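You operate a simulated robot arm through the tools that you are given. There is no shell and no other tool.

Carry out the task below with a simulated robot arm. There is one attempt and no reset: what you move stays moved.

Task
Drive the black ring home and lay the green ring ready.
Fine: use the packing tool, which ends in the yellow stand; the next ring goes from the packings drawer to the ring tray; drawer shut. Set down upright: packing tool.

Only the result counts: the job must be done as asked and must still hold three seconds after the hand-in. Knocking over, shifting, dropping, spilling or breaking anything else fails it.

Robot
A 6-joint arm with a two-finger gripper, fixed in place. Base frame: the origin is on the floor under the middle of its stand, x ahead of it, y to its left, z up. Readings come in m, rad, newtons and seconds.
It reaches about 1.572 m from its shoulder. Its first joint turns from -2.897 to 2.897 rad. Payload 2.45 kg.
The TCP is the grasp point between the finger pads, 0.02 m short of the fingertips. In the tool frame z runs along the fingers and y along their closing line. The gripper opens to 0.14 m; its body begins 0.168 m behind the TCP.
Orientation is that of the tool frame in the base frame, as a unit quaternion [w, x, y, z]. With the fingers straight down and closing along the base's y, the tool's x points along the base's -x, its y along +y and its z along -z.

Tools
- The arm moves only by the tool servo_tool. Its argument "plan" is a list of rows, each a list of 7 numbers: the turn, a rotation vector about the tool's x, y, z in rad, then the shift along the tool's x, y, z in m, then the finger opening in m, from 0 to 0.14. In form: [[rx, ry, rz, tx, ty, tz, fingers], ...]. A call has 1 to 20 rows; each row is the pose to reach, as a shift and turn from the pose commanded when the call began, along the tool's axes at that moment. Rows are played at 5 a second. More than 0.05 m and 0.15 rad between two rows, or a gripper value outside its range, and nothing of the call is played. A pose out of reach is approached as far as the arm can. The call stops where the force on the tool passes 40 N (or 10 N more than at its start, if that is more) or the arm is blocked; 0.2 s more then pass. Each finger travels about 0.045 m/s and halts on what it meets, pressing with about 32 N; the grip force reading is that of the motor and also rises with nothing between the fingers. The clock runs only during rows and for 0.2 s after the last one: add rows that repeat a pose to give the fingers time. The reply holds the time, the measured pose of the TCP, the force on the tool along the base axes, the opening and the grip force, in the units named above and with some noise, with the torque about the TCP (base axes, N m) and any sound that the robot's microphone picked up, and new pictures: "views" is both (left out), scene, wrist or none.
- Cameras (640 x 400 px; columns grow to the right, rows downward): "scene" is fixed at [0.2193, 0.5021, 1.5058]; the picture's right is [-0.56, -0.83, 0.00], its down [-0.44, 0.30, -0.85] and it looks along [0.70, -0.48, -0.53] (base axes); focal length 343 px, centre (320, 200). "wrist" rides on the gripper at [0.078, 0.011, -0.209] in the tool frame; the picture's right is [-0.14, 0.99, 0.00], its down [-0.92, -0.13, -0.37] and it looks along [-0.36, -0.05, 0.93] (tool axes); focal length 280 px, centre (320, 200). There is no depth. A picture from a camera that has moved, and an enlarged one, comes with that camera's place and axes in the base frame and with its lens.
- enlarge(camera, box): a new picture of the part [left, top, right, bottom] of that camera's present view, enlarged. No time passes.
- job_done(): hands the job in; it is judged then, once.

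Nothing tells you positions but the pictures and the camera data. Unless the task says otherwise, let go and move clear before handing in.

The tools are called after ">>>" by a JSON object that holds its "api" and its "payload". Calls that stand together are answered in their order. servo_tool: Moves the arm, as the interface text tells. Its arguments: {"type":"object","properties":{"plan":{"type":"array"},"views":{"type":"string","enum":["both","scene","wrist","none"]}},"required":["plan"]} The other tools are called the same way: enlarge (camera, box) takes an enlarged picture of a part of a camera's view; job_done () hands the job in.

At the start:

```text
clock: 0.0
tcp_pos: [0.7548, -0.1328, 1.3022]
tool_rot: [0.001, 0.001, 1.0, 0.001]
ft_force: [-0.6, 0.3, 0.1]
torque: [0.02, 0.03, 0.02]
opening: 0.1398
gripper_force: 0.0
```

scene: 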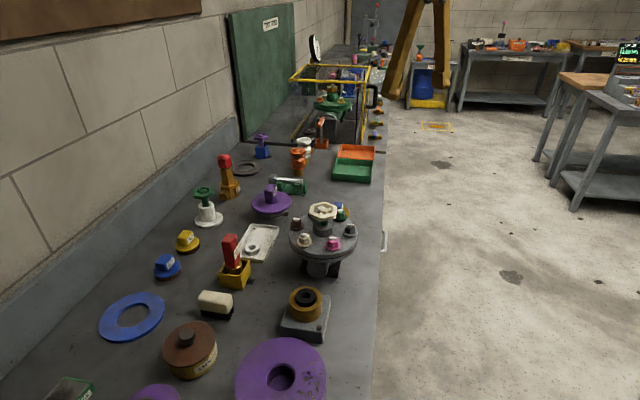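
wrist: 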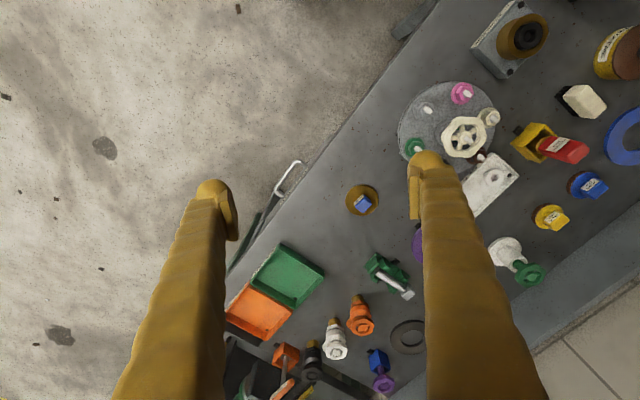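

I see a workbench crowded with objects: a brass housing on a grey block with a black ring, a red-handled tool in a yellow stand, trays, and possibly a drawer handle at the bench edge. I'll look closer before moving anything.

>>> {"api": "enlarge", "payload": {"camera": "scene", "box": [180, 180, 400, 360]}}

>>> {"api": "enlarge", "payload": {"camera": "scene", "box": [200, 60, 400, 210]}}

>>> {"api": "enlarge", "payload": {"camera": "wrist", "box": [380, 0, 640, 200]}}

>>> {"api": "enlarge", "payload": {"camera": "wrist", "box": [200, 140, 460, 400]}}

>>> {"api": "enlarge", "payload": {"camera": "scene", "box": [0, 220, 400, 400]}}

```text
2.22 times, centred on (290, 270) of scene
camera zoom: at [0.2193, 0.5021, 1.5058], right [-0.56, -0.83, 0.0], down [-0.44, 0.3, -0.85], along [0.7, -0.48, -0.53], focal length 762 px, centre (387, 44)
```

zoom: 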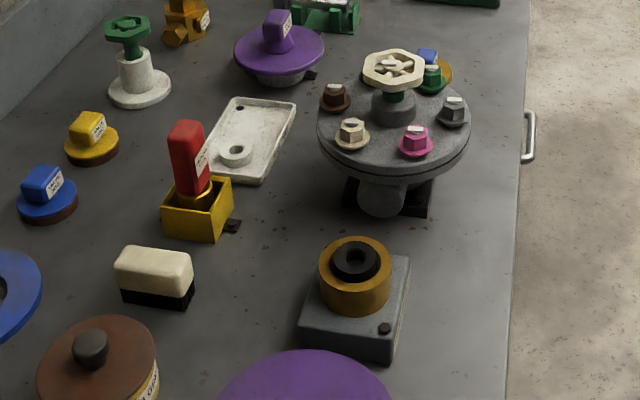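

```text
2.67 times, centred on (300, 135) of scene
camera zoom: at [0.2193, 0.5021, 1.5058], right [-0.56, -0.83, 0.0], down [-0.44, 0.3, -0.85], along [0.7, -0.48, -0.53], focal length 914 px, centre (373, 373)
```

zoom: 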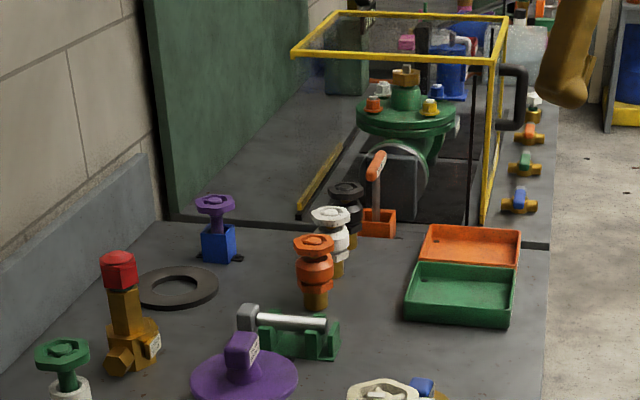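

```text
2.00 times, centred on (510, 100) of wrist
camera zoom: at [0.6767, -0.1206, 1.5114], right [0.14, 0.99, 0.0], down [0.92, -0.13, 0.37], along [0.36, -0.05, -0.93], focal length 561 px, centre (-60, 400)
```

zoom: 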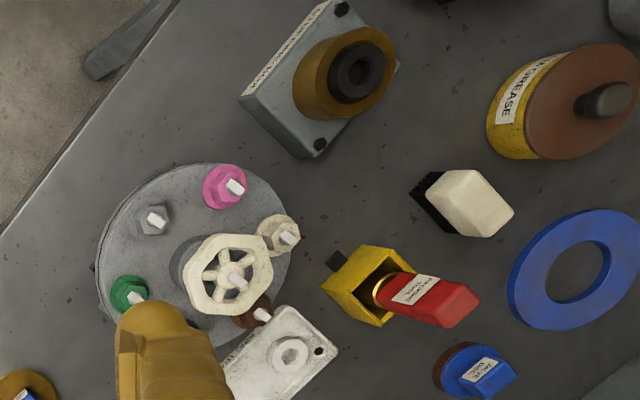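

```text
1.54 times, centred on (330, 270) of wrist
camera zoom: at [0.6767, -0.1206, 1.5114], right [0.14, 0.99, 0.0], down [0.92, -0.13, 0.37], along [0.36, -0.05, -0.93], focal length 431 px, centre (305, 92)
```

zoom: 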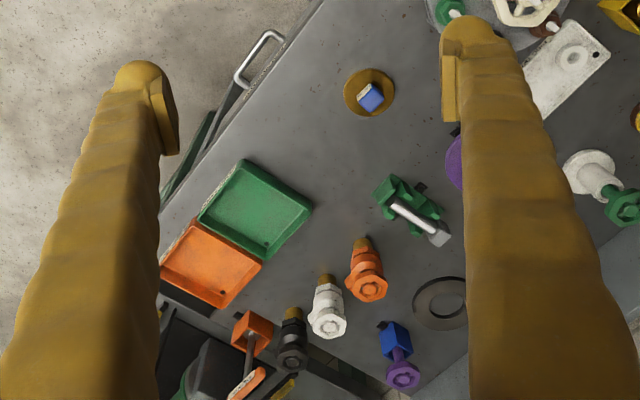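

```text
1.60 times, centred on (200, 310) of scene
camera zoom: at [0.2193, 0.5021, 1.5058], right [-0.56, -0.83, 0.0], down [-0.44, 0.3, -0.85], along [0.7, -0.48, -0.53], focal length 549 px, centre (512, 24)
```

zoom: 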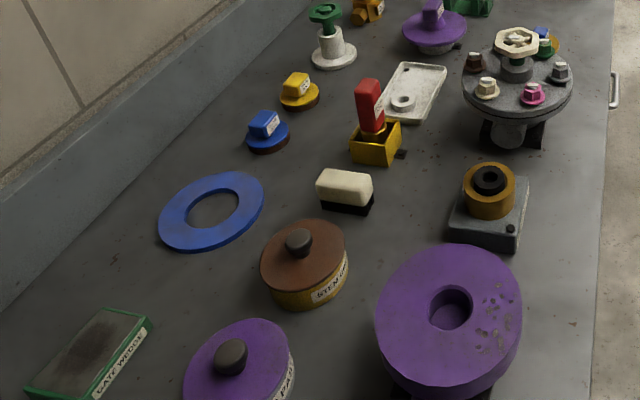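

>>> {"api": "enlarge", "payload": {"camera": "wrist", "box": [220, 150, 320, 290]}}

>>> {"api": "enlarge", "payload": {"camera": "scene", "box": [230, 220, 310, 270]}}

>>> {"api": "enlarge", "payload": {"camera": "scene", "box": [340, 190, 420, 300]}}

>>> {"api": "enlarge", "payload": {"camera": "wrist", "box": [370, 0, 450, 50]}}

>>> {"api": "enlarge", "payload": {"camera": "wrist", "box": [460, 0, 560, 80]}}

>>> {"api": "enlarge", "payload": {"camera": "wrist", "box": [450, 110, 610, 220]}}

```text
2.86 times, centred on (270, 220) of wrist
camera zoom: at [0.6767, -0.1206, 1.5114], right [0.14, 0.99, 0.0], down [0.92, -0.13, 0.37], along [0.36, -0.05, -0.93], focal length 801 px, centre (463, 143)
```

zoom: 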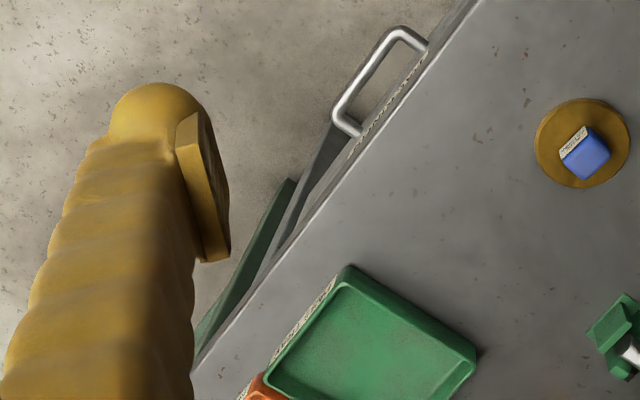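

```text
8.00 times, centred on (270, 245) of scene
camera zoom: at [0.2193, 0.5021, 1.5058], right [-0.56, -0.83, 0.0], down [-0.44, 0.3, -0.85], along [0.7, -0.48, -0.53], focal length 2743 px, centre (720, -160)
```

zoom: 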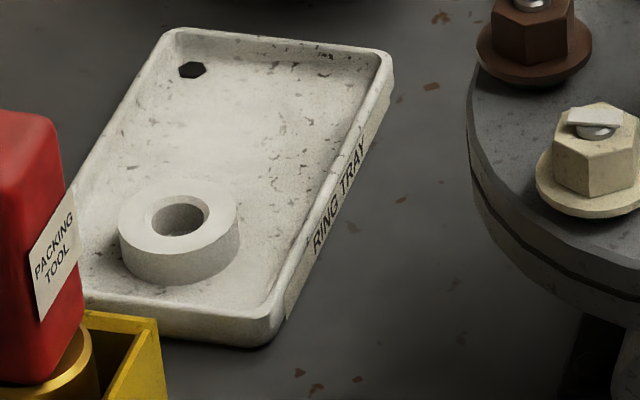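

```text
3.64 times, centred on (380, 245) of scene
camera zoom: at [0.2193, 0.5021, 1.5058], right [-0.56, -0.83, 0.0], down [-0.44, 0.3, -0.85], along [0.7, -0.48, -0.53], focal length 1247 px, centre (102, 36)
```

zoom: 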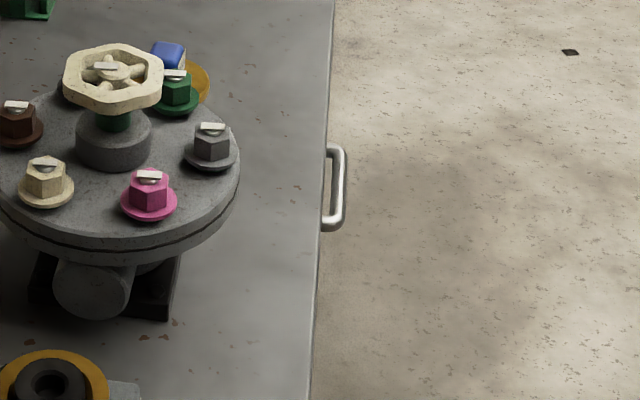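

```text
8.00 times, centred on (410, 25) of wrist
camera zoom: at [0.6767, -0.1206, 1.5114], right [0.14, 0.99, 0.0], down [0.92, -0.13, 0.37], along [0.36, -0.05, -0.93], focal length 2243 px, centre (-400, 1600)
```

zoom: 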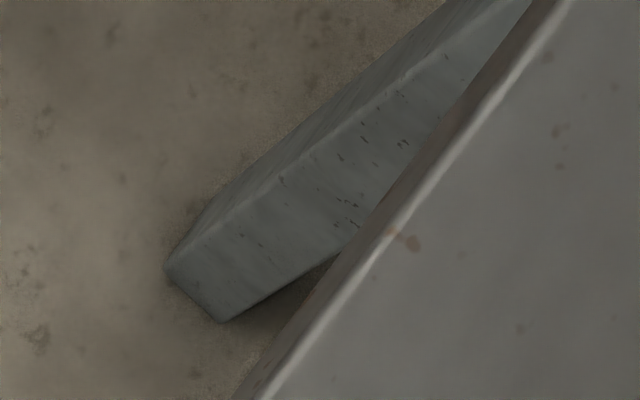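

```text
5.00 times, centred on (510, 40) of wrist
camera zoom: at [0.6767, -0.1206, 1.5114], right [0.14, 0.99, 0.0], down [0.92, -0.13, 0.37], along [0.36, -0.05, -0.93], focal length 1402 px, centre (-630, 1000)
```

zoom: 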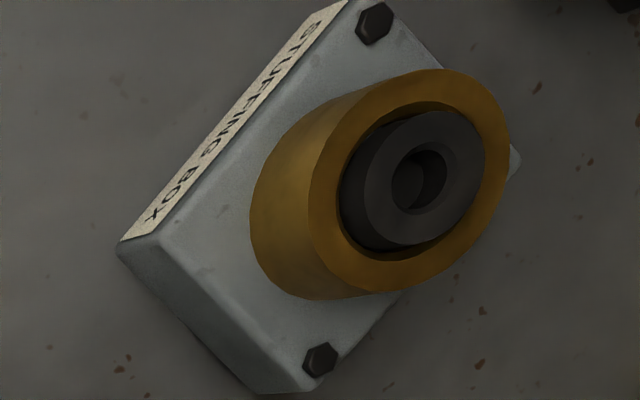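

```text
3.64 times, centred on (530, 165) of wrist
camera zoom: at [0.6767, -0.1206, 1.5114], right [0.14, 0.99, 0.0], down [0.92, -0.13, 0.37], along [0.36, -0.05, -0.93], focal length 1020 px, centre (-444, 327)
```

zoom: 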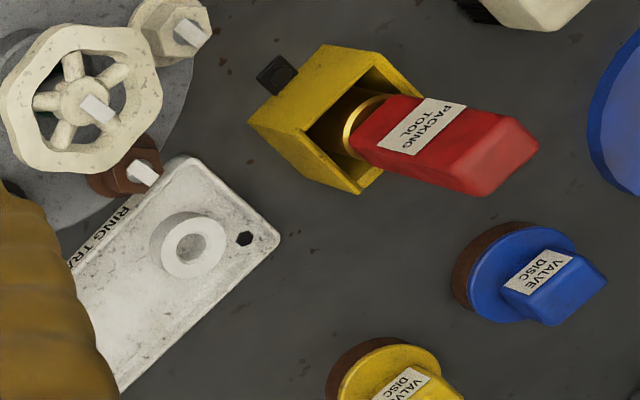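

The layout so far: the packing tool stands in its yellow stand at about (0.845, 0.32), the stuffing box with the black ring is at about (0.63, 0.25), and a white tray is marked RING TRAY. A drawer handle is on the bench front at about (0.88, -0.24, 0.73). I'll swing the wrist camera over the tool, lined up with the bench, for better measurements.

>>> {"api": "servo_tool", "payload": {"plan": [[0, 0, 0.077, -0.0045, 0.0383, 0.005, 0.14], [0, 0, 0.154, -0.009, 0.0766, 0.01, 0.14], [0, 0, 0.23, -0.0135, 0.115, 0.015, 0.14], [0, 0, 0.307, -0.018, 0.153, 0.02, 0.14], [0, 0, 0.384, -0.0225, 0.1915, 0.025, 0.14], [0, 0, 0.461, -0.027, 0.23, 0.03, 0.14], [0, 0, 0.538, -0.0315, 0.268, 0.035, 0.14], [0, 0, 0.614, -0.036, 0.306, 0.04, 0.14], [0, 0, 0.691, -0.0405, 0.345, 0.045, 0.14], [0, 0, 0.768, -0.045, 0.383, 0.05, 0.14], [0, 0, 0.768, -0.045, 0.383, 0.05, 0.14]]}}

```text
clock: 2.4
tcp_pos: [0.8015, 0.2523, 1.2543]
tool_rot: [0.001, 0.376, 0.927, 0.0]
ft_force: [1.0, 0.4, -0.3]
torque: [-0.03, -0.02, 0.01]
opening: 0.1398
gripper_force: 0.1
camera wrist: at [0.7522, 0.3143, 1.4629], right [0.79, 0.62, 0.0], down [0.57, -0.73, 0.37], along [0.23, -0.29, -0.93], focal length 280 px, centre (320, 200)
```

scene: 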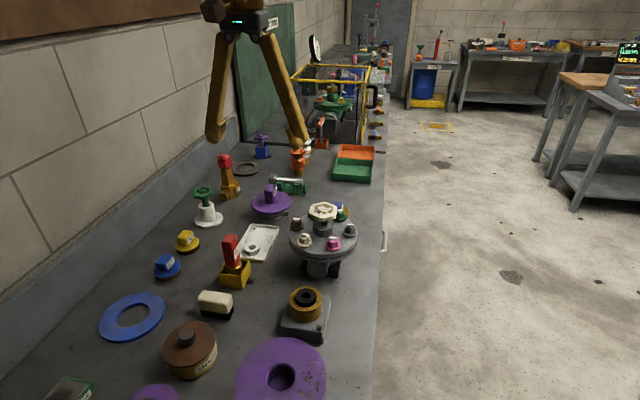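
wrist: 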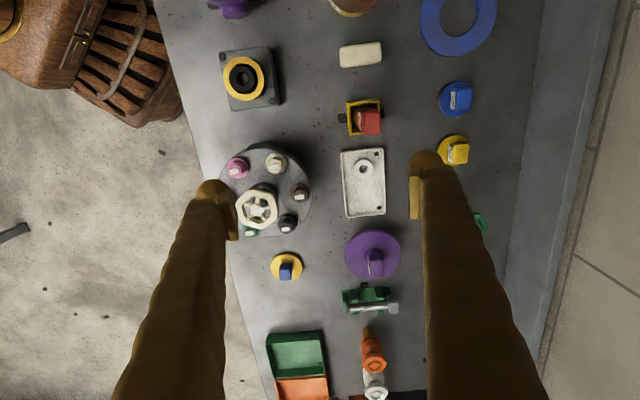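

The bench front runs at roughly -44.5° in the base frame, and the arm is now lined up with it. I'll zoom in on the tool, stuffing box and tray from this viewpoint.

>>> {"api": "enlarge", "payload": {"camera": "wrist", "box": [320, 70, 420, 230]}}

>>> {"api": "enlarge", "payload": {"camera": "wrist", "box": [190, 30, 300, 120]}}

>>> {"api": "enlarge", "payload": {"camera": "wrist", "box": [320, 80, 400, 150]}}

>>> {"api": "enlarge", "payload": {"camera": "wrist", "box": [0, 0, 320, 200]}}

```text
2.50 times, centred on (370, 150) of wrist
camera zoom: at [0.7522, 0.3143, 1.4629], right [0.79, 0.62, 0.0], down [0.57, -0.73, 0.37], along [0.23, -0.29, -0.93], focal length 701 px, centre (195, 325)
```

zoom: 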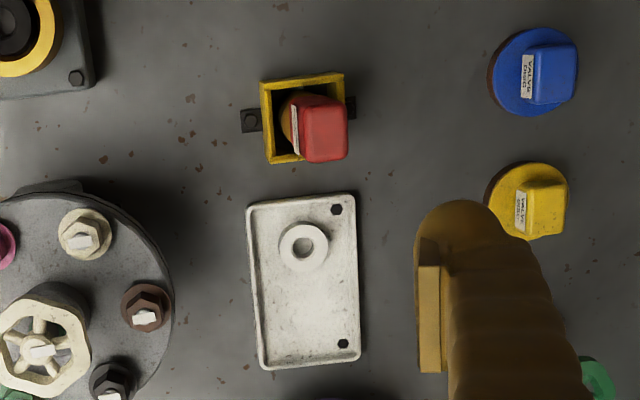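

```text
4.44 times, centred on (245, 75) of wrist
camera zoom: at [0.7522, 0.3143, 1.4629], right [0.79, 0.62, 0.0], down [0.57, -0.73, 0.37], along [0.23, -0.29, -0.93], focal length 1246 px, centre (653, 756)
```

zoom: 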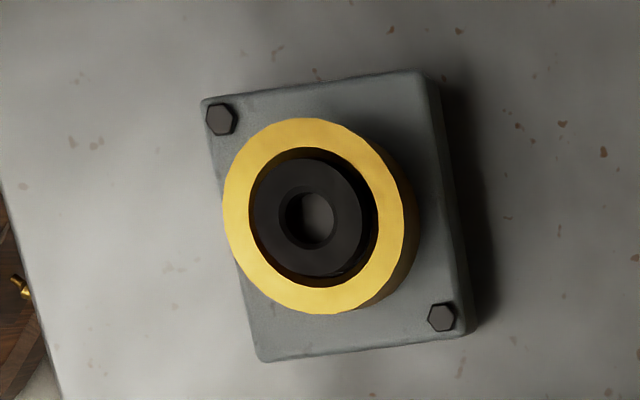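

```text
5.71 times, centred on (360, 115) of wrist
camera zoom: at [0.7522, 0.3143, 1.4629], right [0.79, 0.62, 0.0], down [0.57, -0.73, 0.37], along [0.23, -0.29, -0.93], focal length 1602 px, centre (91, 686)
```

zoom: 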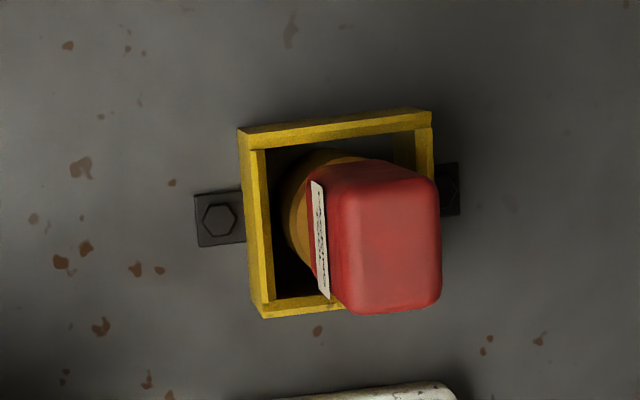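

```text
2.00 times, centred on (160, 100) of wrist
camera zoom: at [0.7522, 0.3143, 1.4629], right [0.79, 0.62, 0.0], down [0.57, -0.73, 0.37], along [0.23, -0.29, -0.93], focal length 561 px, centre (640, 400)
```

zoom: 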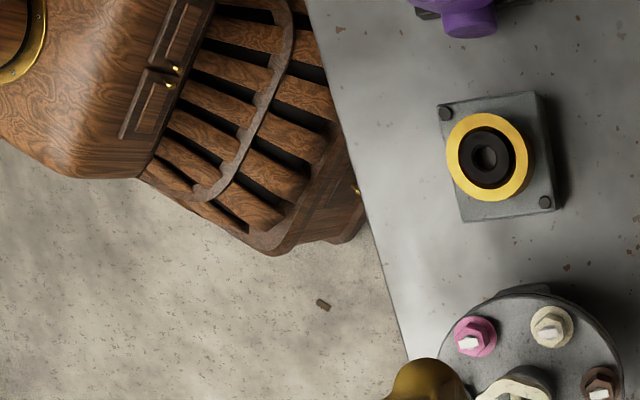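

The tool handle is a rounded box in a square yellow stand, labelled on the side facing the bench front. I'll lower the camera over it to locate it precisely.

>>> {"api": "servo_tool", "payload": {"plan": [[0, 0, 0, 0.017, 0.02, 0.025, 0.14], [0, 0, 0, 0.034, 0.04, 0.05, 0.14], [0, 0, 0, 0.051, 0.06, 0.075, 0.14], [0, 0, 0, 0.068, 0.081, 0.1, 0.14], [0, 0, 0, 0.068, 0.081, 0.1, 0.14]]}}

```text
clock: 3.6
tcp_pos: [0.8078, 0.3566, 1.1518]
tool_rot: [-0.001, 0.375, 0.927, 0.0]
ft_force: [-0.1, -1.3, 0.5]
torque: [0.0, -0.02, 0.02]
opening: 0.1402
gripper_force: 0.0
camera wrist: at [0.7584, 0.4194, 1.3611], right [0.79, 0.62, 0.0], down [0.57, -0.73, 0.37], along [0.23, -0.29, -0.93], focal length 280 px, centre (320, 200)
```

scene: 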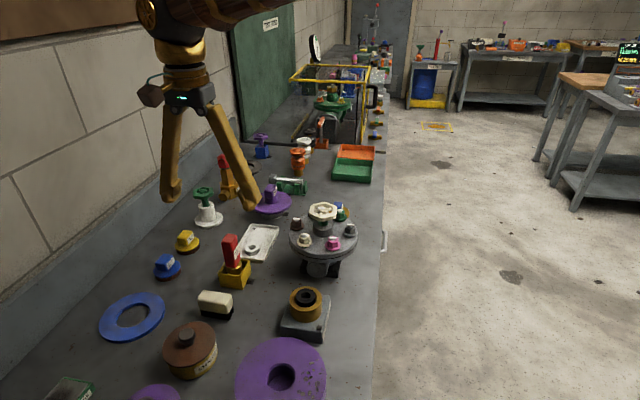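
wrist: 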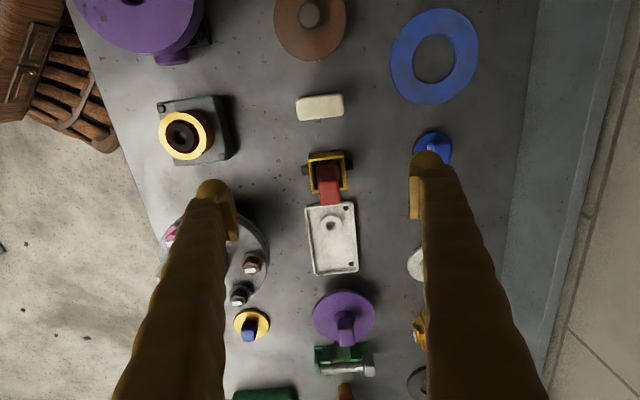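

>>> {"api": "enlarge", "payload": {"camera": "wrist", "box": [280, 130, 380, 290]}}

>>> {"api": "enlarge", "payload": {"camera": "wrist", "box": [140, 80, 250, 180]}}

>>> {"api": "enlarge", "payload": {"camera": "scene", "box": [200, 220, 280, 300]}}

>>> {"api": "enlarge", "payload": {"camera": "scene", "box": [270, 270, 350, 350]}}

```text
2.50 times, centred on (330, 210) of wrist
camera zoom: at [0.7584, 0.4194, 1.3611], right [0.79, 0.62, 0.0], down [0.57, -0.73, 0.37], along [0.23, -0.29, -0.93], focal length 701 px, centre (295, 175)
```

zoom: 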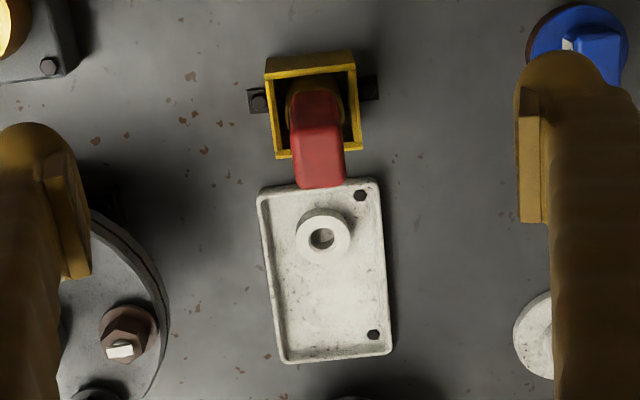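

```text
4.00 times, centred on (195, 130) of wrist
camera zoom: at [0.7584, 0.4194, 1.3611], right [0.79, 0.62, 0.0], down [0.57, -0.73, 0.37], along [0.23, -0.29, -0.93], focal length 1122 px, centre (820, 480)
```

zoom: 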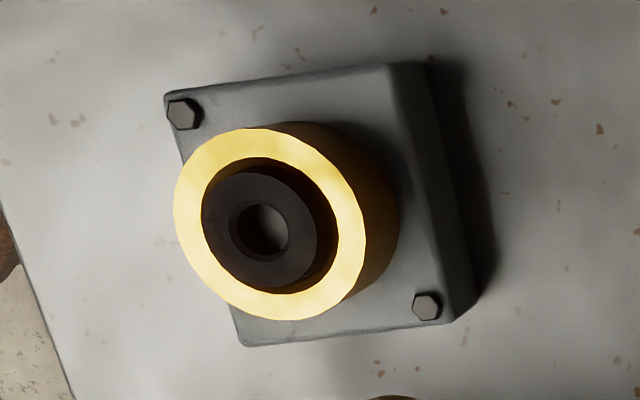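

```text
5.00 times, centred on (240, 260) of scene
camera zoom: at [0.2193, 0.5021, 1.5058], right [-0.56, -0.83, 0.0], down [-0.44, 0.3, -0.85], along [0.7, -0.48, -0.53], focal length 1714 px, centre (720, -100)
```

zoom: 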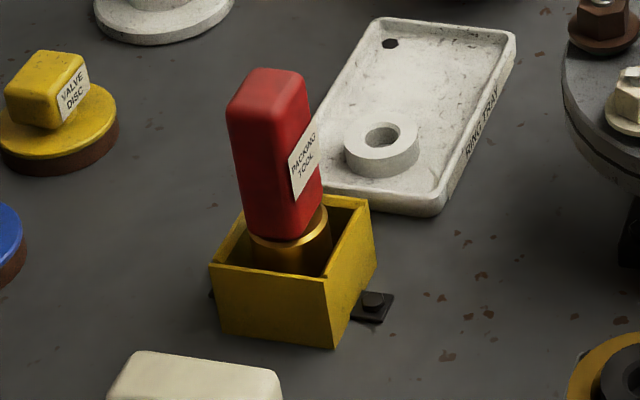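

```text
5.00 times, centred on (310, 310) of scene
camera zoom: at [0.2193, 0.5021, 1.5058], right [-0.56, -0.83, 0.0], down [-0.44, 0.3, -0.85], along [0.7, -0.48, -0.53], focal length 1714 px, centre (370, -350)
```

zoom: 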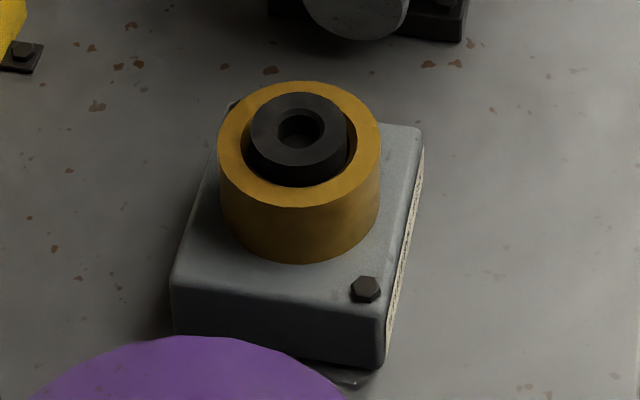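

The tool handle's centre is at about (0.843, 0.328), its top at z 1.02 and its base at 0.95. The stuffing box bore is at about (0.641, 0.251), with the brass top at z 0.958, and the bench top is near z 0.89. Next I'll move straight above the tool with the fingers partly closed and check centring.

>>> {"api": "servo_tool", "payload": {"plan": [[0, 0, 0.013, -0.0226, 0.002, 0.02, 0.11], [0, 0, 0.013, -0.0452, 0.004, 0.05, 0.08], [0, 0, 0.013, -0.0452, 0.004, 0.05, 0.08], [0, 0, 0.013, -0.0452, 0.004, 0.05, 0.08]]}}

```text
clock: 4.6
tcp_pos: [0.8452, 0.3304, 1.103]
tool_rot: [0.001, 0.381, 0.925, 0.0]
ft_force: [0.0, -0.1, -0.2]
torque: [0.01, 0.0, 0.02]
opening: 0.0798
gripper_force: 0.0
camera wrist: at [0.7957, 0.3926, 1.3117], right [0.8, 0.61, 0.0], down [0.56, -0.74, 0.37], along [0.22, -0.29, -0.93], focal length 280 px, centre (320, 200)
```

scene: 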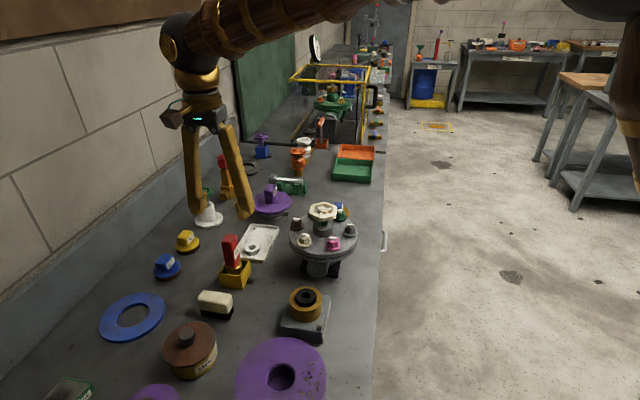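
wrist: 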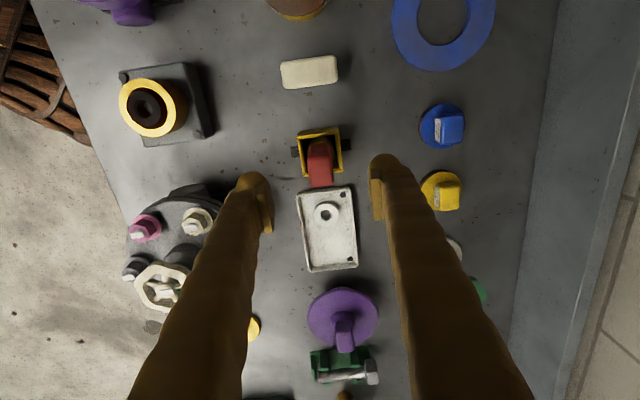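

>>> {"api": "enlarge", "payload": {"camera": "wrist", "box": [280, 110, 380, 210]}}

>>> {"api": "enlarge", "payload": {"camera": "wrist", "box": [110, 50, 220, 150]}}

```text
4.00 times, centred on (330, 160) of wrist
camera zoom: at [0.7957, 0.3926, 1.3117], right [0.8, 0.61, 0.0], down [0.56, -0.74, 0.37], along [0.22, -0.29, -0.93], focal length 1122 px, centre (280, 360)
```

zoom: 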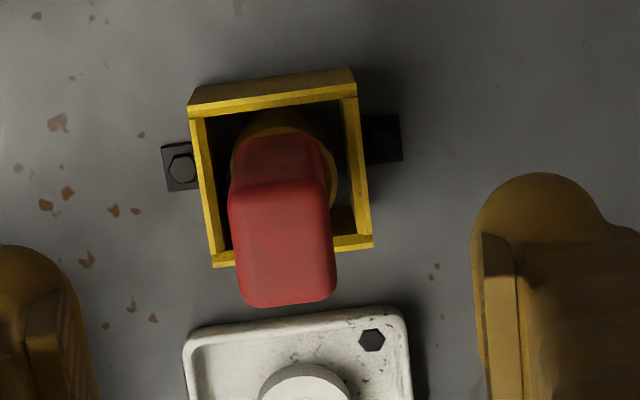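

```text
4.00 times, centred on (165, 100) of wrist
camera zoom: at [0.7957, 0.3926, 1.3117], right [0.8, 0.61, 0.0], down [0.56, -0.74, 0.37], along [0.22, -0.29, -0.93], focal length 1122 px, centre (940, 600)
```

zoom: 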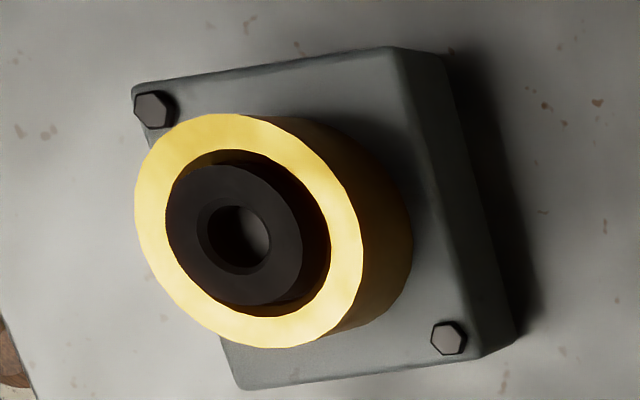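

The handle is within about 2 mm of the TCP axis. I'll descend around it with the fingers still open and check before gripping.

>>> {"api": "servo_tool", "payload": {"plan": [[0, 0, 0, -0.001, -0.0005, 0.04, 0.08], [0, 0, 0, -0.002, -0.001, 0.08, 0.08], [0, 0, 0, -0.002, -0.001, 0.12, 0.08], [0, 0, 0, -0.002, -0.001, 0.12, 0.08]]}}

>>> {"api": "enlarge", "payload": {"camera": "scene", "box": [190, 180, 290, 300]}}

>>> {"api": "enlarge", "payload": {"camera": "wrist", "box": [240, 100, 400, 240]}}

```text
clock: 5.6
tcp_pos: [0.8443, 0.3272, 0.9814]
tool_rot: [0.0, 0.381, 0.924, 0.0]
ft_force: [-0.5, 0.2, -0.4]
torque: [0.0, -0.01, -0.01]
opening: 0.0797
gripper_force: 0.1
camera wrist: at [0.7963, 0.3898, 1.1903], right [0.8, 0.61, 0.0], down [0.56, -0.74, 0.37], along [0.22, -0.29, -0.93], focal length 280 px, centre (320, 200)
```

scene: 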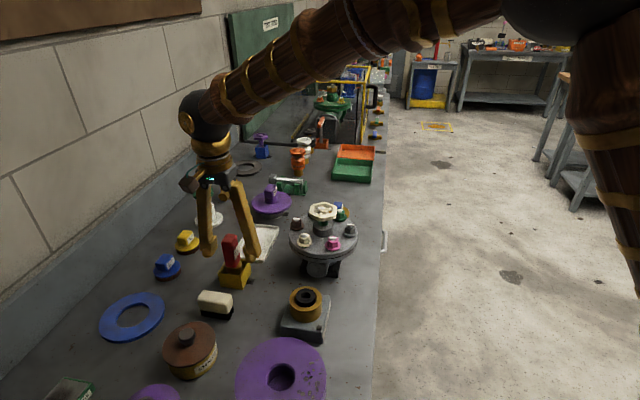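
wrist: 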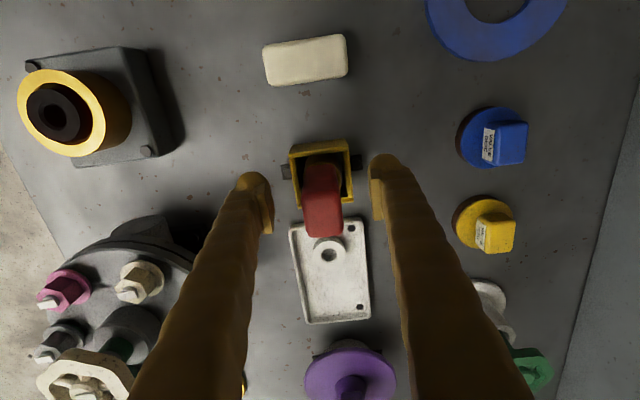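

```text
3.33 times, centred on (240, 240) of scene
camera zoom: at [0.2193, 0.5021, 1.5058], right [-0.56, -0.83, 0.0], down [-0.44, 0.3, -0.85], along [0.7, -0.48, -0.53], focal length 1143 px, centre (587, 67)
```

zoom: 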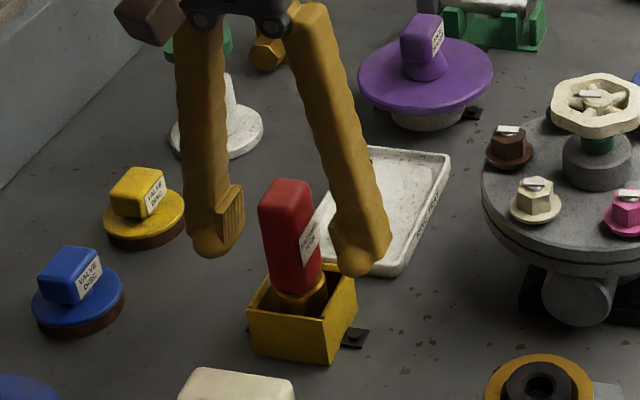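

```text
2.86 times, centred on (320, 170) of wrist
camera zoom: at [0.7963, 0.3898, 1.1903], right [0.8, 0.61, 0.0], down [0.56, -0.74, 0.37], along [0.22, -0.29, -0.93], focal length 801 px, centre (320, 286)
```

zoom: 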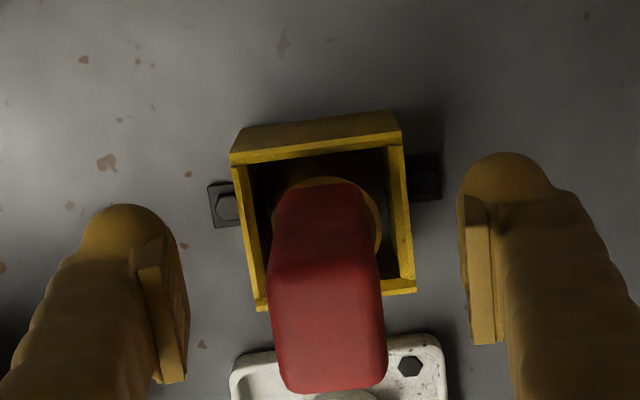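

The handle sits centred between the pads. I'll close on it now.

>>> {"api": "servo_tool", "payload": {"plan": [[0, 0, 0, 0, 0, 0, 0.04], [0, 0, 0, 0, 0, 0, 0.02], [0, 0, 0, 0, 0, 0, 0.0], [0, 0, 0, 0, 0, 0, 0.0], [0, 0, 0, 0, 0, 0, 0.0], [0, 0, 0, 0, 0, 0, 0.0]]}}

>>> {"api": "enlarge", "payload": {"camera": "scene", "box": [190, 180, 290, 300]}}

>>> {"api": "enlarge", "payload": {"camera": "wrist", "box": [240, 100, 400, 240]}}

```text
clock: 7.0
tcp_pos: [0.8444, 0.3258, 0.9827]
tool_rot: [0.0, 0.381, 0.925, 0.001]
ft_force: [1.5, 0.5, 0.6]
torque: [0.03, 0.0, 0.0]
opening: 0.0268
gripper_force: 31.9
camera wrist: at [0.7963, 0.3898, 1.1907], right [0.8, 0.61, 0.0], down [0.56, -0.74, 0.37], along [0.22, -0.29, -0.93], focal length 280 px, centre (320, 200)
```

scene: 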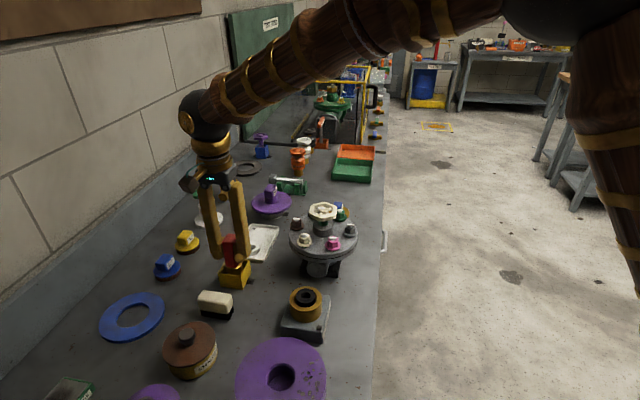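
wrist: 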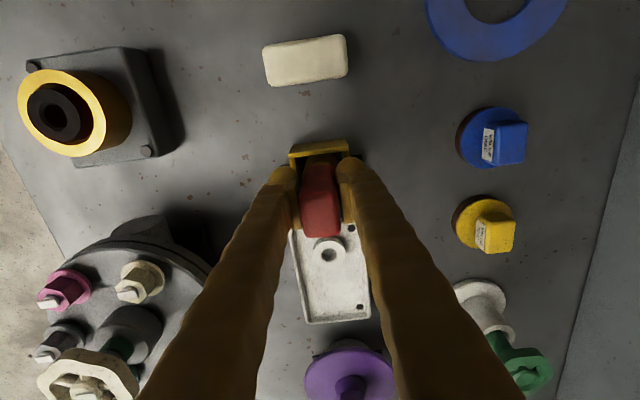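

```text
3.33 times, centred on (240, 240) of scene
camera zoom: at [0.2193, 0.5021, 1.5058], right [-0.56, -0.83, 0.0], down [-0.44, 0.3, -0.85], along [0.7, -0.48, -0.53], focal length 1143 px, centre (587, 67)
```

zoom: 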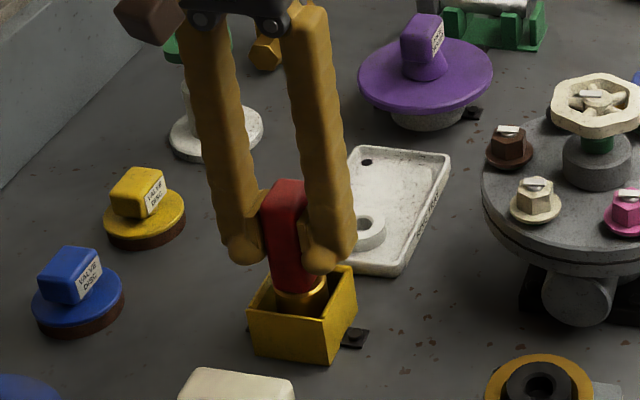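

```text
2.86 times, centred on (320, 170) of wrist
camera zoom: at [0.7963, 0.3898, 1.1907], right [0.8, 0.61, 0.0], down [0.56, -0.74, 0.37], along [0.22, -0.29, -0.93], focal length 801 px, centre (320, 286)
```

zoom: 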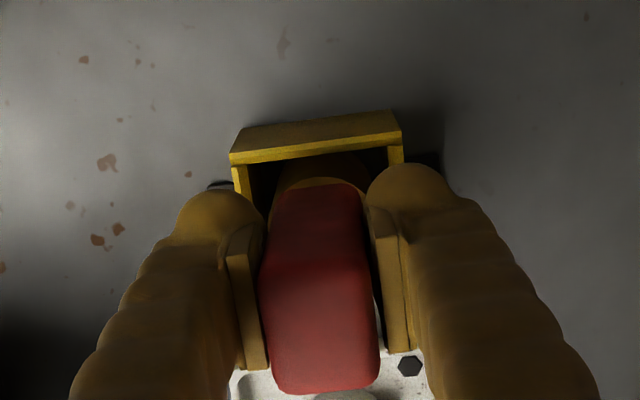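

The handle is gripped at 0.027 m opening. I'll lift it straight up out of the stand and inspect the tool tip.

>>> {"api": "servo_tool", "payload": {"plan": [[0, 0, 0, 0, 0, -0.01, 0], [0, 0, 0, 0, 0, -0.03, 0], [0, 0, 0, 0, 0, -0.06, 0], [0, 0, 0, 0, 0, -0.1, 0], [0, 0, 0, 0, 0, -0.14, 0], [0, 0, 0, 0, 0, -0.14, 0]]}}

>>> {"api": "enlarge", "payload": {"camera": "scene", "box": [180, 150, 300, 300]}}

>>> {"api": "enlarge", "payload": {"camera": "wrist", "box": [240, 100, 400, 240]}}

```text
clock: 8.4
tcp_pos: [0.8444, 0.324, 1.1219]
tool_rot: [0.0, 0.381, 0.925, 0.0]
ft_force: [-0.2, -0.5, -3.5]
torque: [0.03, 0.04, 0.04]
opening: 0.0269
gripper_force: 32.3
camera wrist: at [0.796, 0.3875, 1.3307], right [0.8, 0.61, 0.0], down [0.56, -0.74, 0.37], along [0.22, -0.29, -0.93], focal length 280 px, centre (320, 200)
```

scene: 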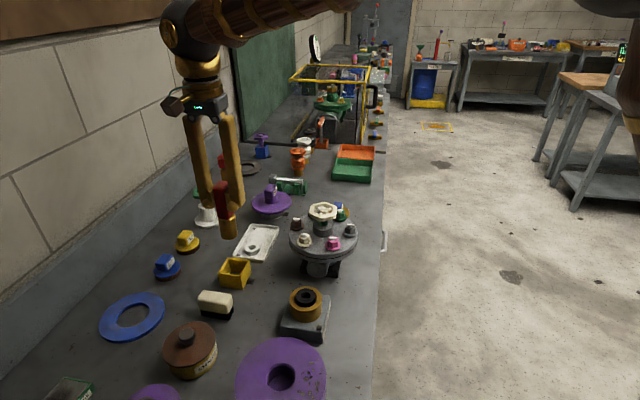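
wrist: 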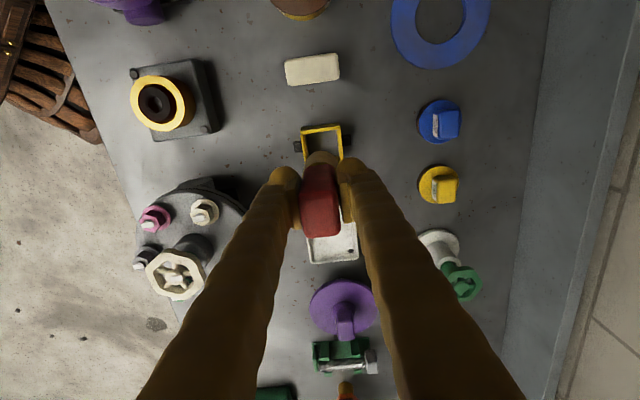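

```text
2.67 times, centred on (240, 225) of scene
camera zoom: at [0.2193, 0.5021, 1.5058], right [-0.56, -0.83, 0.0], down [-0.44, 0.3, -0.85], along [0.7, -0.48, -0.53], focal length 914 px, centre (533, 133)
```

zoom: 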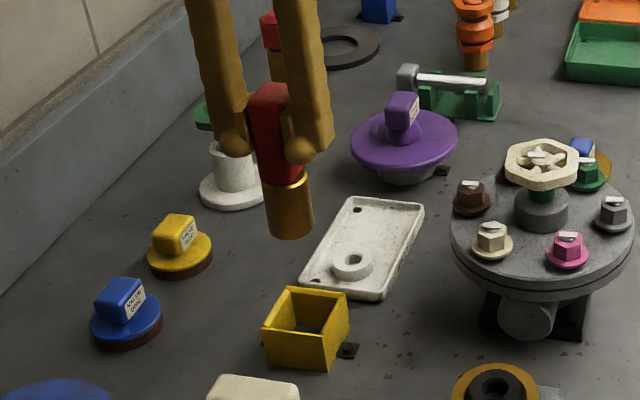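

```text
2.86 times, centred on (320, 170) of wrist
camera zoom: at [0.796, 0.3875, 1.3307], right [0.8, 0.61, 0.0], down [0.56, -0.74, 0.37], along [0.22, -0.29, -0.93], focal length 801 px, centre (320, 286)
```

zoom: 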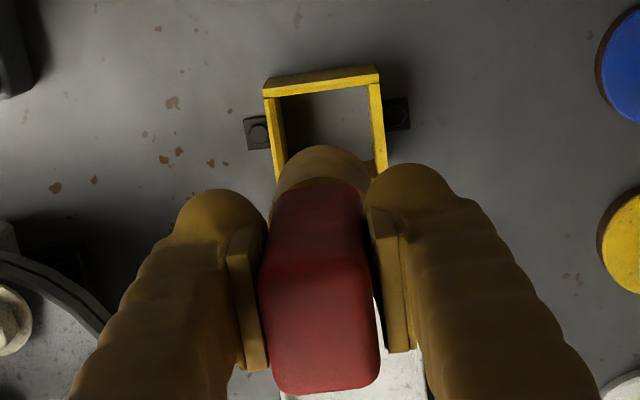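

>>> {"api": "enlarge", "payload": {"camera": "wrist", "box": [120, 50, 220, 150]}}

>>> {"api": "enlarge", "payload": {"camera": "scene", "box": [280, 280, 330, 330]}}

```text
4.00 times, centred on (170, 100) of wrist
camera zoom: at [0.796, 0.3875, 1.3307], right [0.8, 0.61, 0.0], down [0.56, -0.74, 0.37], along [0.22, -0.29, -0.93], focal length 1122 px, centre (920, 600)
```

zoom: 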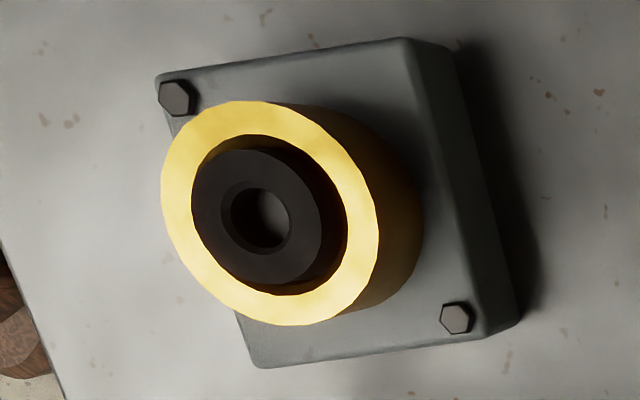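

```text
8.00 times, centred on (305, 305) of scene
camera zoom: at [0.2193, 0.5021, 1.5058], right [-0.56, -0.83, 0.0], down [-0.44, 0.3, -0.85], along [0.7, -0.48, -0.53], focal length 2743 px, centre (440, -640)
```

zoom: 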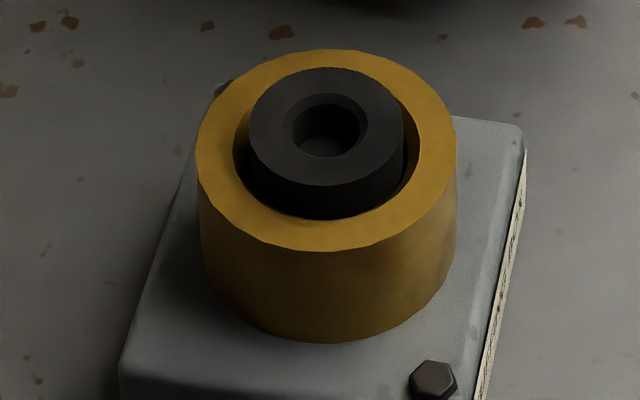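

The tool is held upright: its tip is about 0.092 m below the TCP and its shaft about 38 mm across, against a bore of about 47 mm. I'll carry it over the stuffing box at (0.641, 0.251) and check alignment before going down.

>>> {"api": "servo_tool", "payload": {"plan": [[0, 0, 0, 0.0153, -0.0325, 0, 0], [0, 0, 0, 0.0306, -0.065, 0, 0], [0, 0, 0, 0.046, -0.0975, 0, 0], [0, 0, 0, 0.0613, -0.13, 0, 0], [0, 0, 0, 0.0767, -0.1625, 0, 0], [0, 0, 0, 0.092, -0.195, 0, 0], [0, 0, 0, 0.092, -0.195, 0.02, 0], [0, 0, 0, 0.092, -0.195, 0.02, 0], [0, 0, 0, 0.092, -0.195, 0.02, 0]]}}

>>> {"api": "enlarge", "payload": {"camera": "scene", "box": [260, 230, 360, 350]}}

>>> {"api": "enlarge", "payload": {"camera": "wrist", "box": [240, 100, 400, 240]}}

```text
clock: 10.4
tcp_pos: [0.6411, 0.251, 1.1033]
tool_rot: [0.0, 0.382, 0.924, 0.0]
ft_force: [-0.4, -0.1, -1.7]
torque: [0.03, 0.02, 0.02]
opening: 0.0271
gripper_force: 32.1
camera wrist: at [0.5925, 0.3143, 1.3122], right [0.8, 0.61, 0.0], down [0.56, -0.74, 0.37], along [0.22, -0.29, -0.93], focal length 280 px, centre (320, 200)
```

scene: 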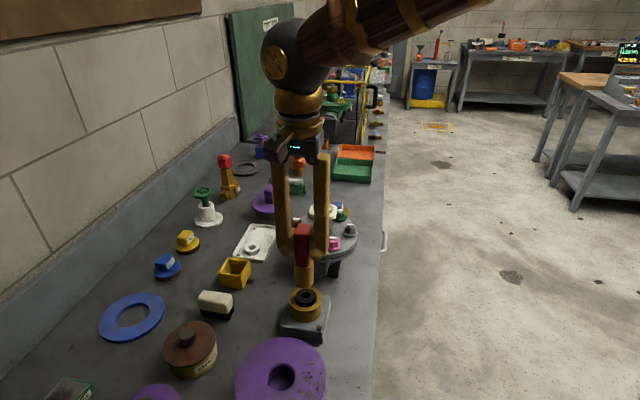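
wrist: 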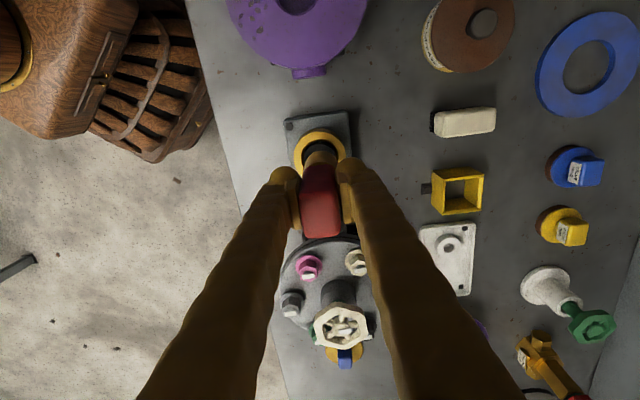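

```text
3.33 times, centred on (310, 290) of scene
camera zoom: at [0.2193, 0.5021, 1.5058], right [-0.56, -0.83, 0.0], down [-0.44, 0.3, -0.85], along [0.7, -0.48, -0.53], focal length 1143 px, centre (353, -100)
```

zoom: 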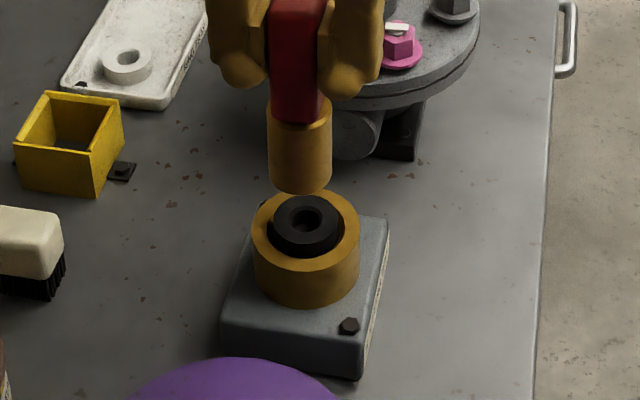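

```text
2.86 times, centred on (320, 170) of wrist
camera zoom: at [0.5925, 0.3143, 1.3122], right [0.8, 0.61, 0.0], down [0.56, -0.74, 0.37], along [0.22, -0.29, -0.93], focal length 801 px, centre (320, 286)
```

zoom: 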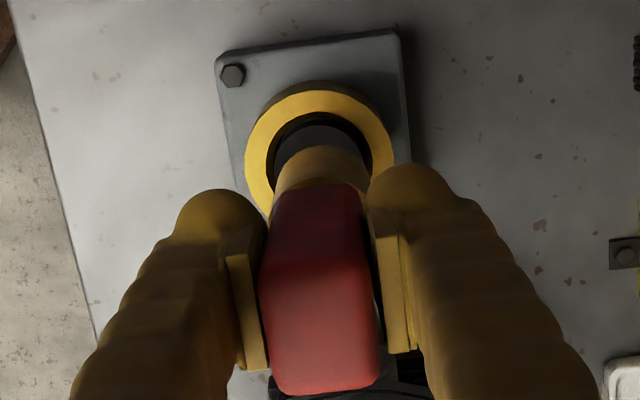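

>>> {"api": "enlarge", "payload": {"camera": "scene", "box": [280, 255, 330, 325]}}

>>> {"api": "enlarge", "payload": {"camera": "wrist", "box": [285, 120, 355, 180]}}

```text
5.71 times, centred on (305, 290) of scene
camera zoom: at [0.2193, 0.5021, 1.5058], right [-0.56, -0.83, 0.0], down [-0.44, 0.3, -0.85], along [0.7, -0.48, -0.53], focal length 1959 px, centre (406, -314)
```

zoom: 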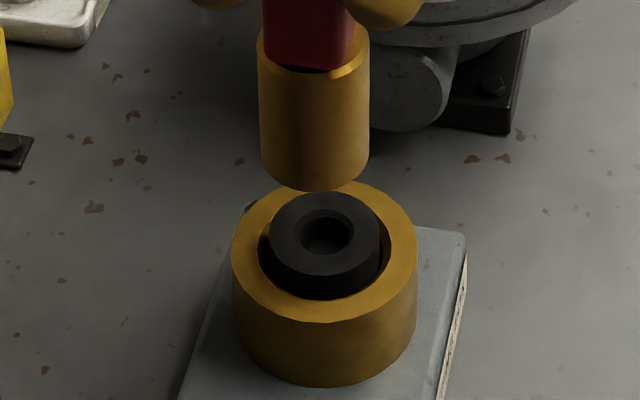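

```text
6.67 times, centred on (320, 150) of wrist
camera zoom: at [0.5925, 0.3143, 1.3122], right [0.8, 0.61, 0.0], down [0.56, -0.74, 0.37], along [0.22, -0.29, -0.93], focal length 1869 px, centre (320, 533)
```

zoom: 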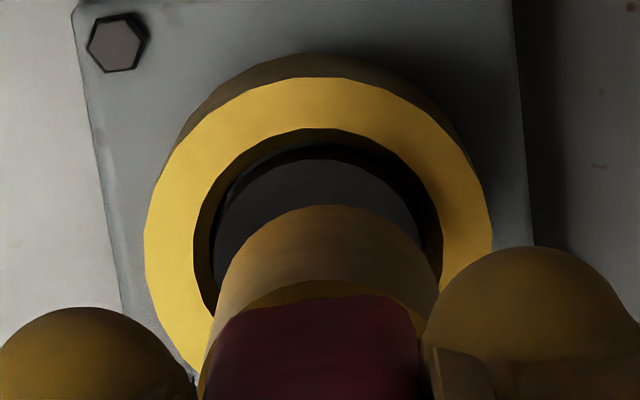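

The tip is about 1–2 mm off the bore's centre. I'll correct that and descend to just above the ring.

>>> {"api": "servo_tool", "payload": {"plan": [[0, 0, 0, -0.001, -0.0018, 0, 0], [0, 0, 0, -0.001, -0.0018, 0.015, 0], [0, 0, 0, -0.001, -0.0018, 0.03, 0], [0, 0, 0, -0.001, -0.0018, 0.03, 0]]}}

>>> {"api": "enlarge", "payload": {"camera": "scene", "box": [280, 255, 330, 325]}}

>>> {"api": "enlarge", "payload": {"camera": "wrist", "box": [285, 120, 355, 180]}}

```text
clock: 11.4
tcp_pos: [0.6402, 0.2499, 1.0723]
tool_rot: [0.0, 0.381, 0.925, 0.0]
ft_force: [-0.1, 0.7, -1.8]
torque: [0.04, 0.02, 0.01]
opening: 0.0269
gripper_force: 32.3
camera wrist: at [0.5918, 0.3135, 1.281], right [0.8, 0.61, 0.0], down [0.56, -0.74, 0.37], along [0.22, -0.29, -0.93], focal length 280 px, centre (320, 200)
```

scene: 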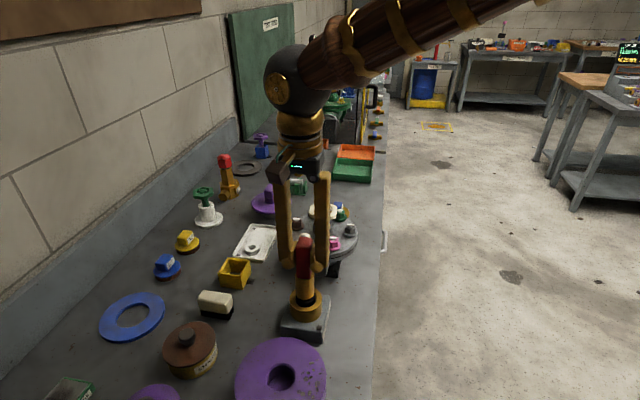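
wrist: 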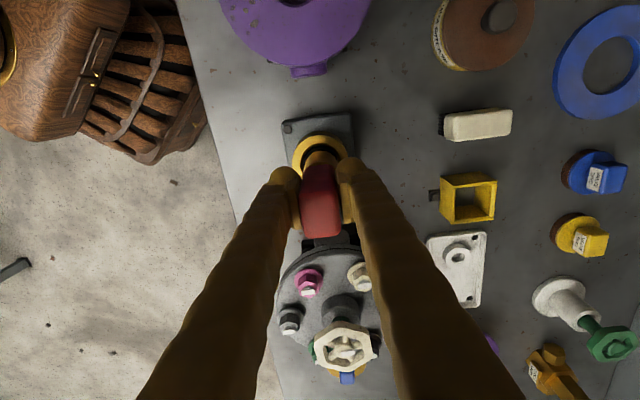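

```text
5.71 times, centred on (305, 290) of scene
camera zoom: at [0.2193, 0.5021, 1.5058], right [-0.56, -0.83, 0.0], down [-0.44, 0.3, -0.85], along [0.7, -0.48, -0.53], focal length 1959 px, centre (406, -314)
```

zoom: 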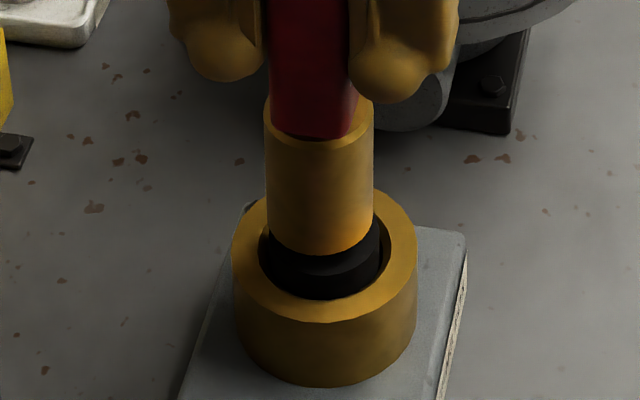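

```text
6.67 times, centred on (320, 150) of wrist
camera zoom: at [0.5918, 0.3135, 1.281], right [0.8, 0.61, 0.0], down [0.56, -0.74, 0.37], along [0.22, -0.29, -0.93], focal length 1869 px, centre (320, 533)
```

zoom: 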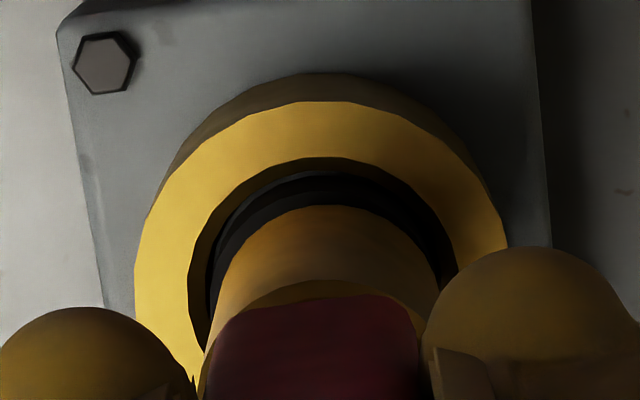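

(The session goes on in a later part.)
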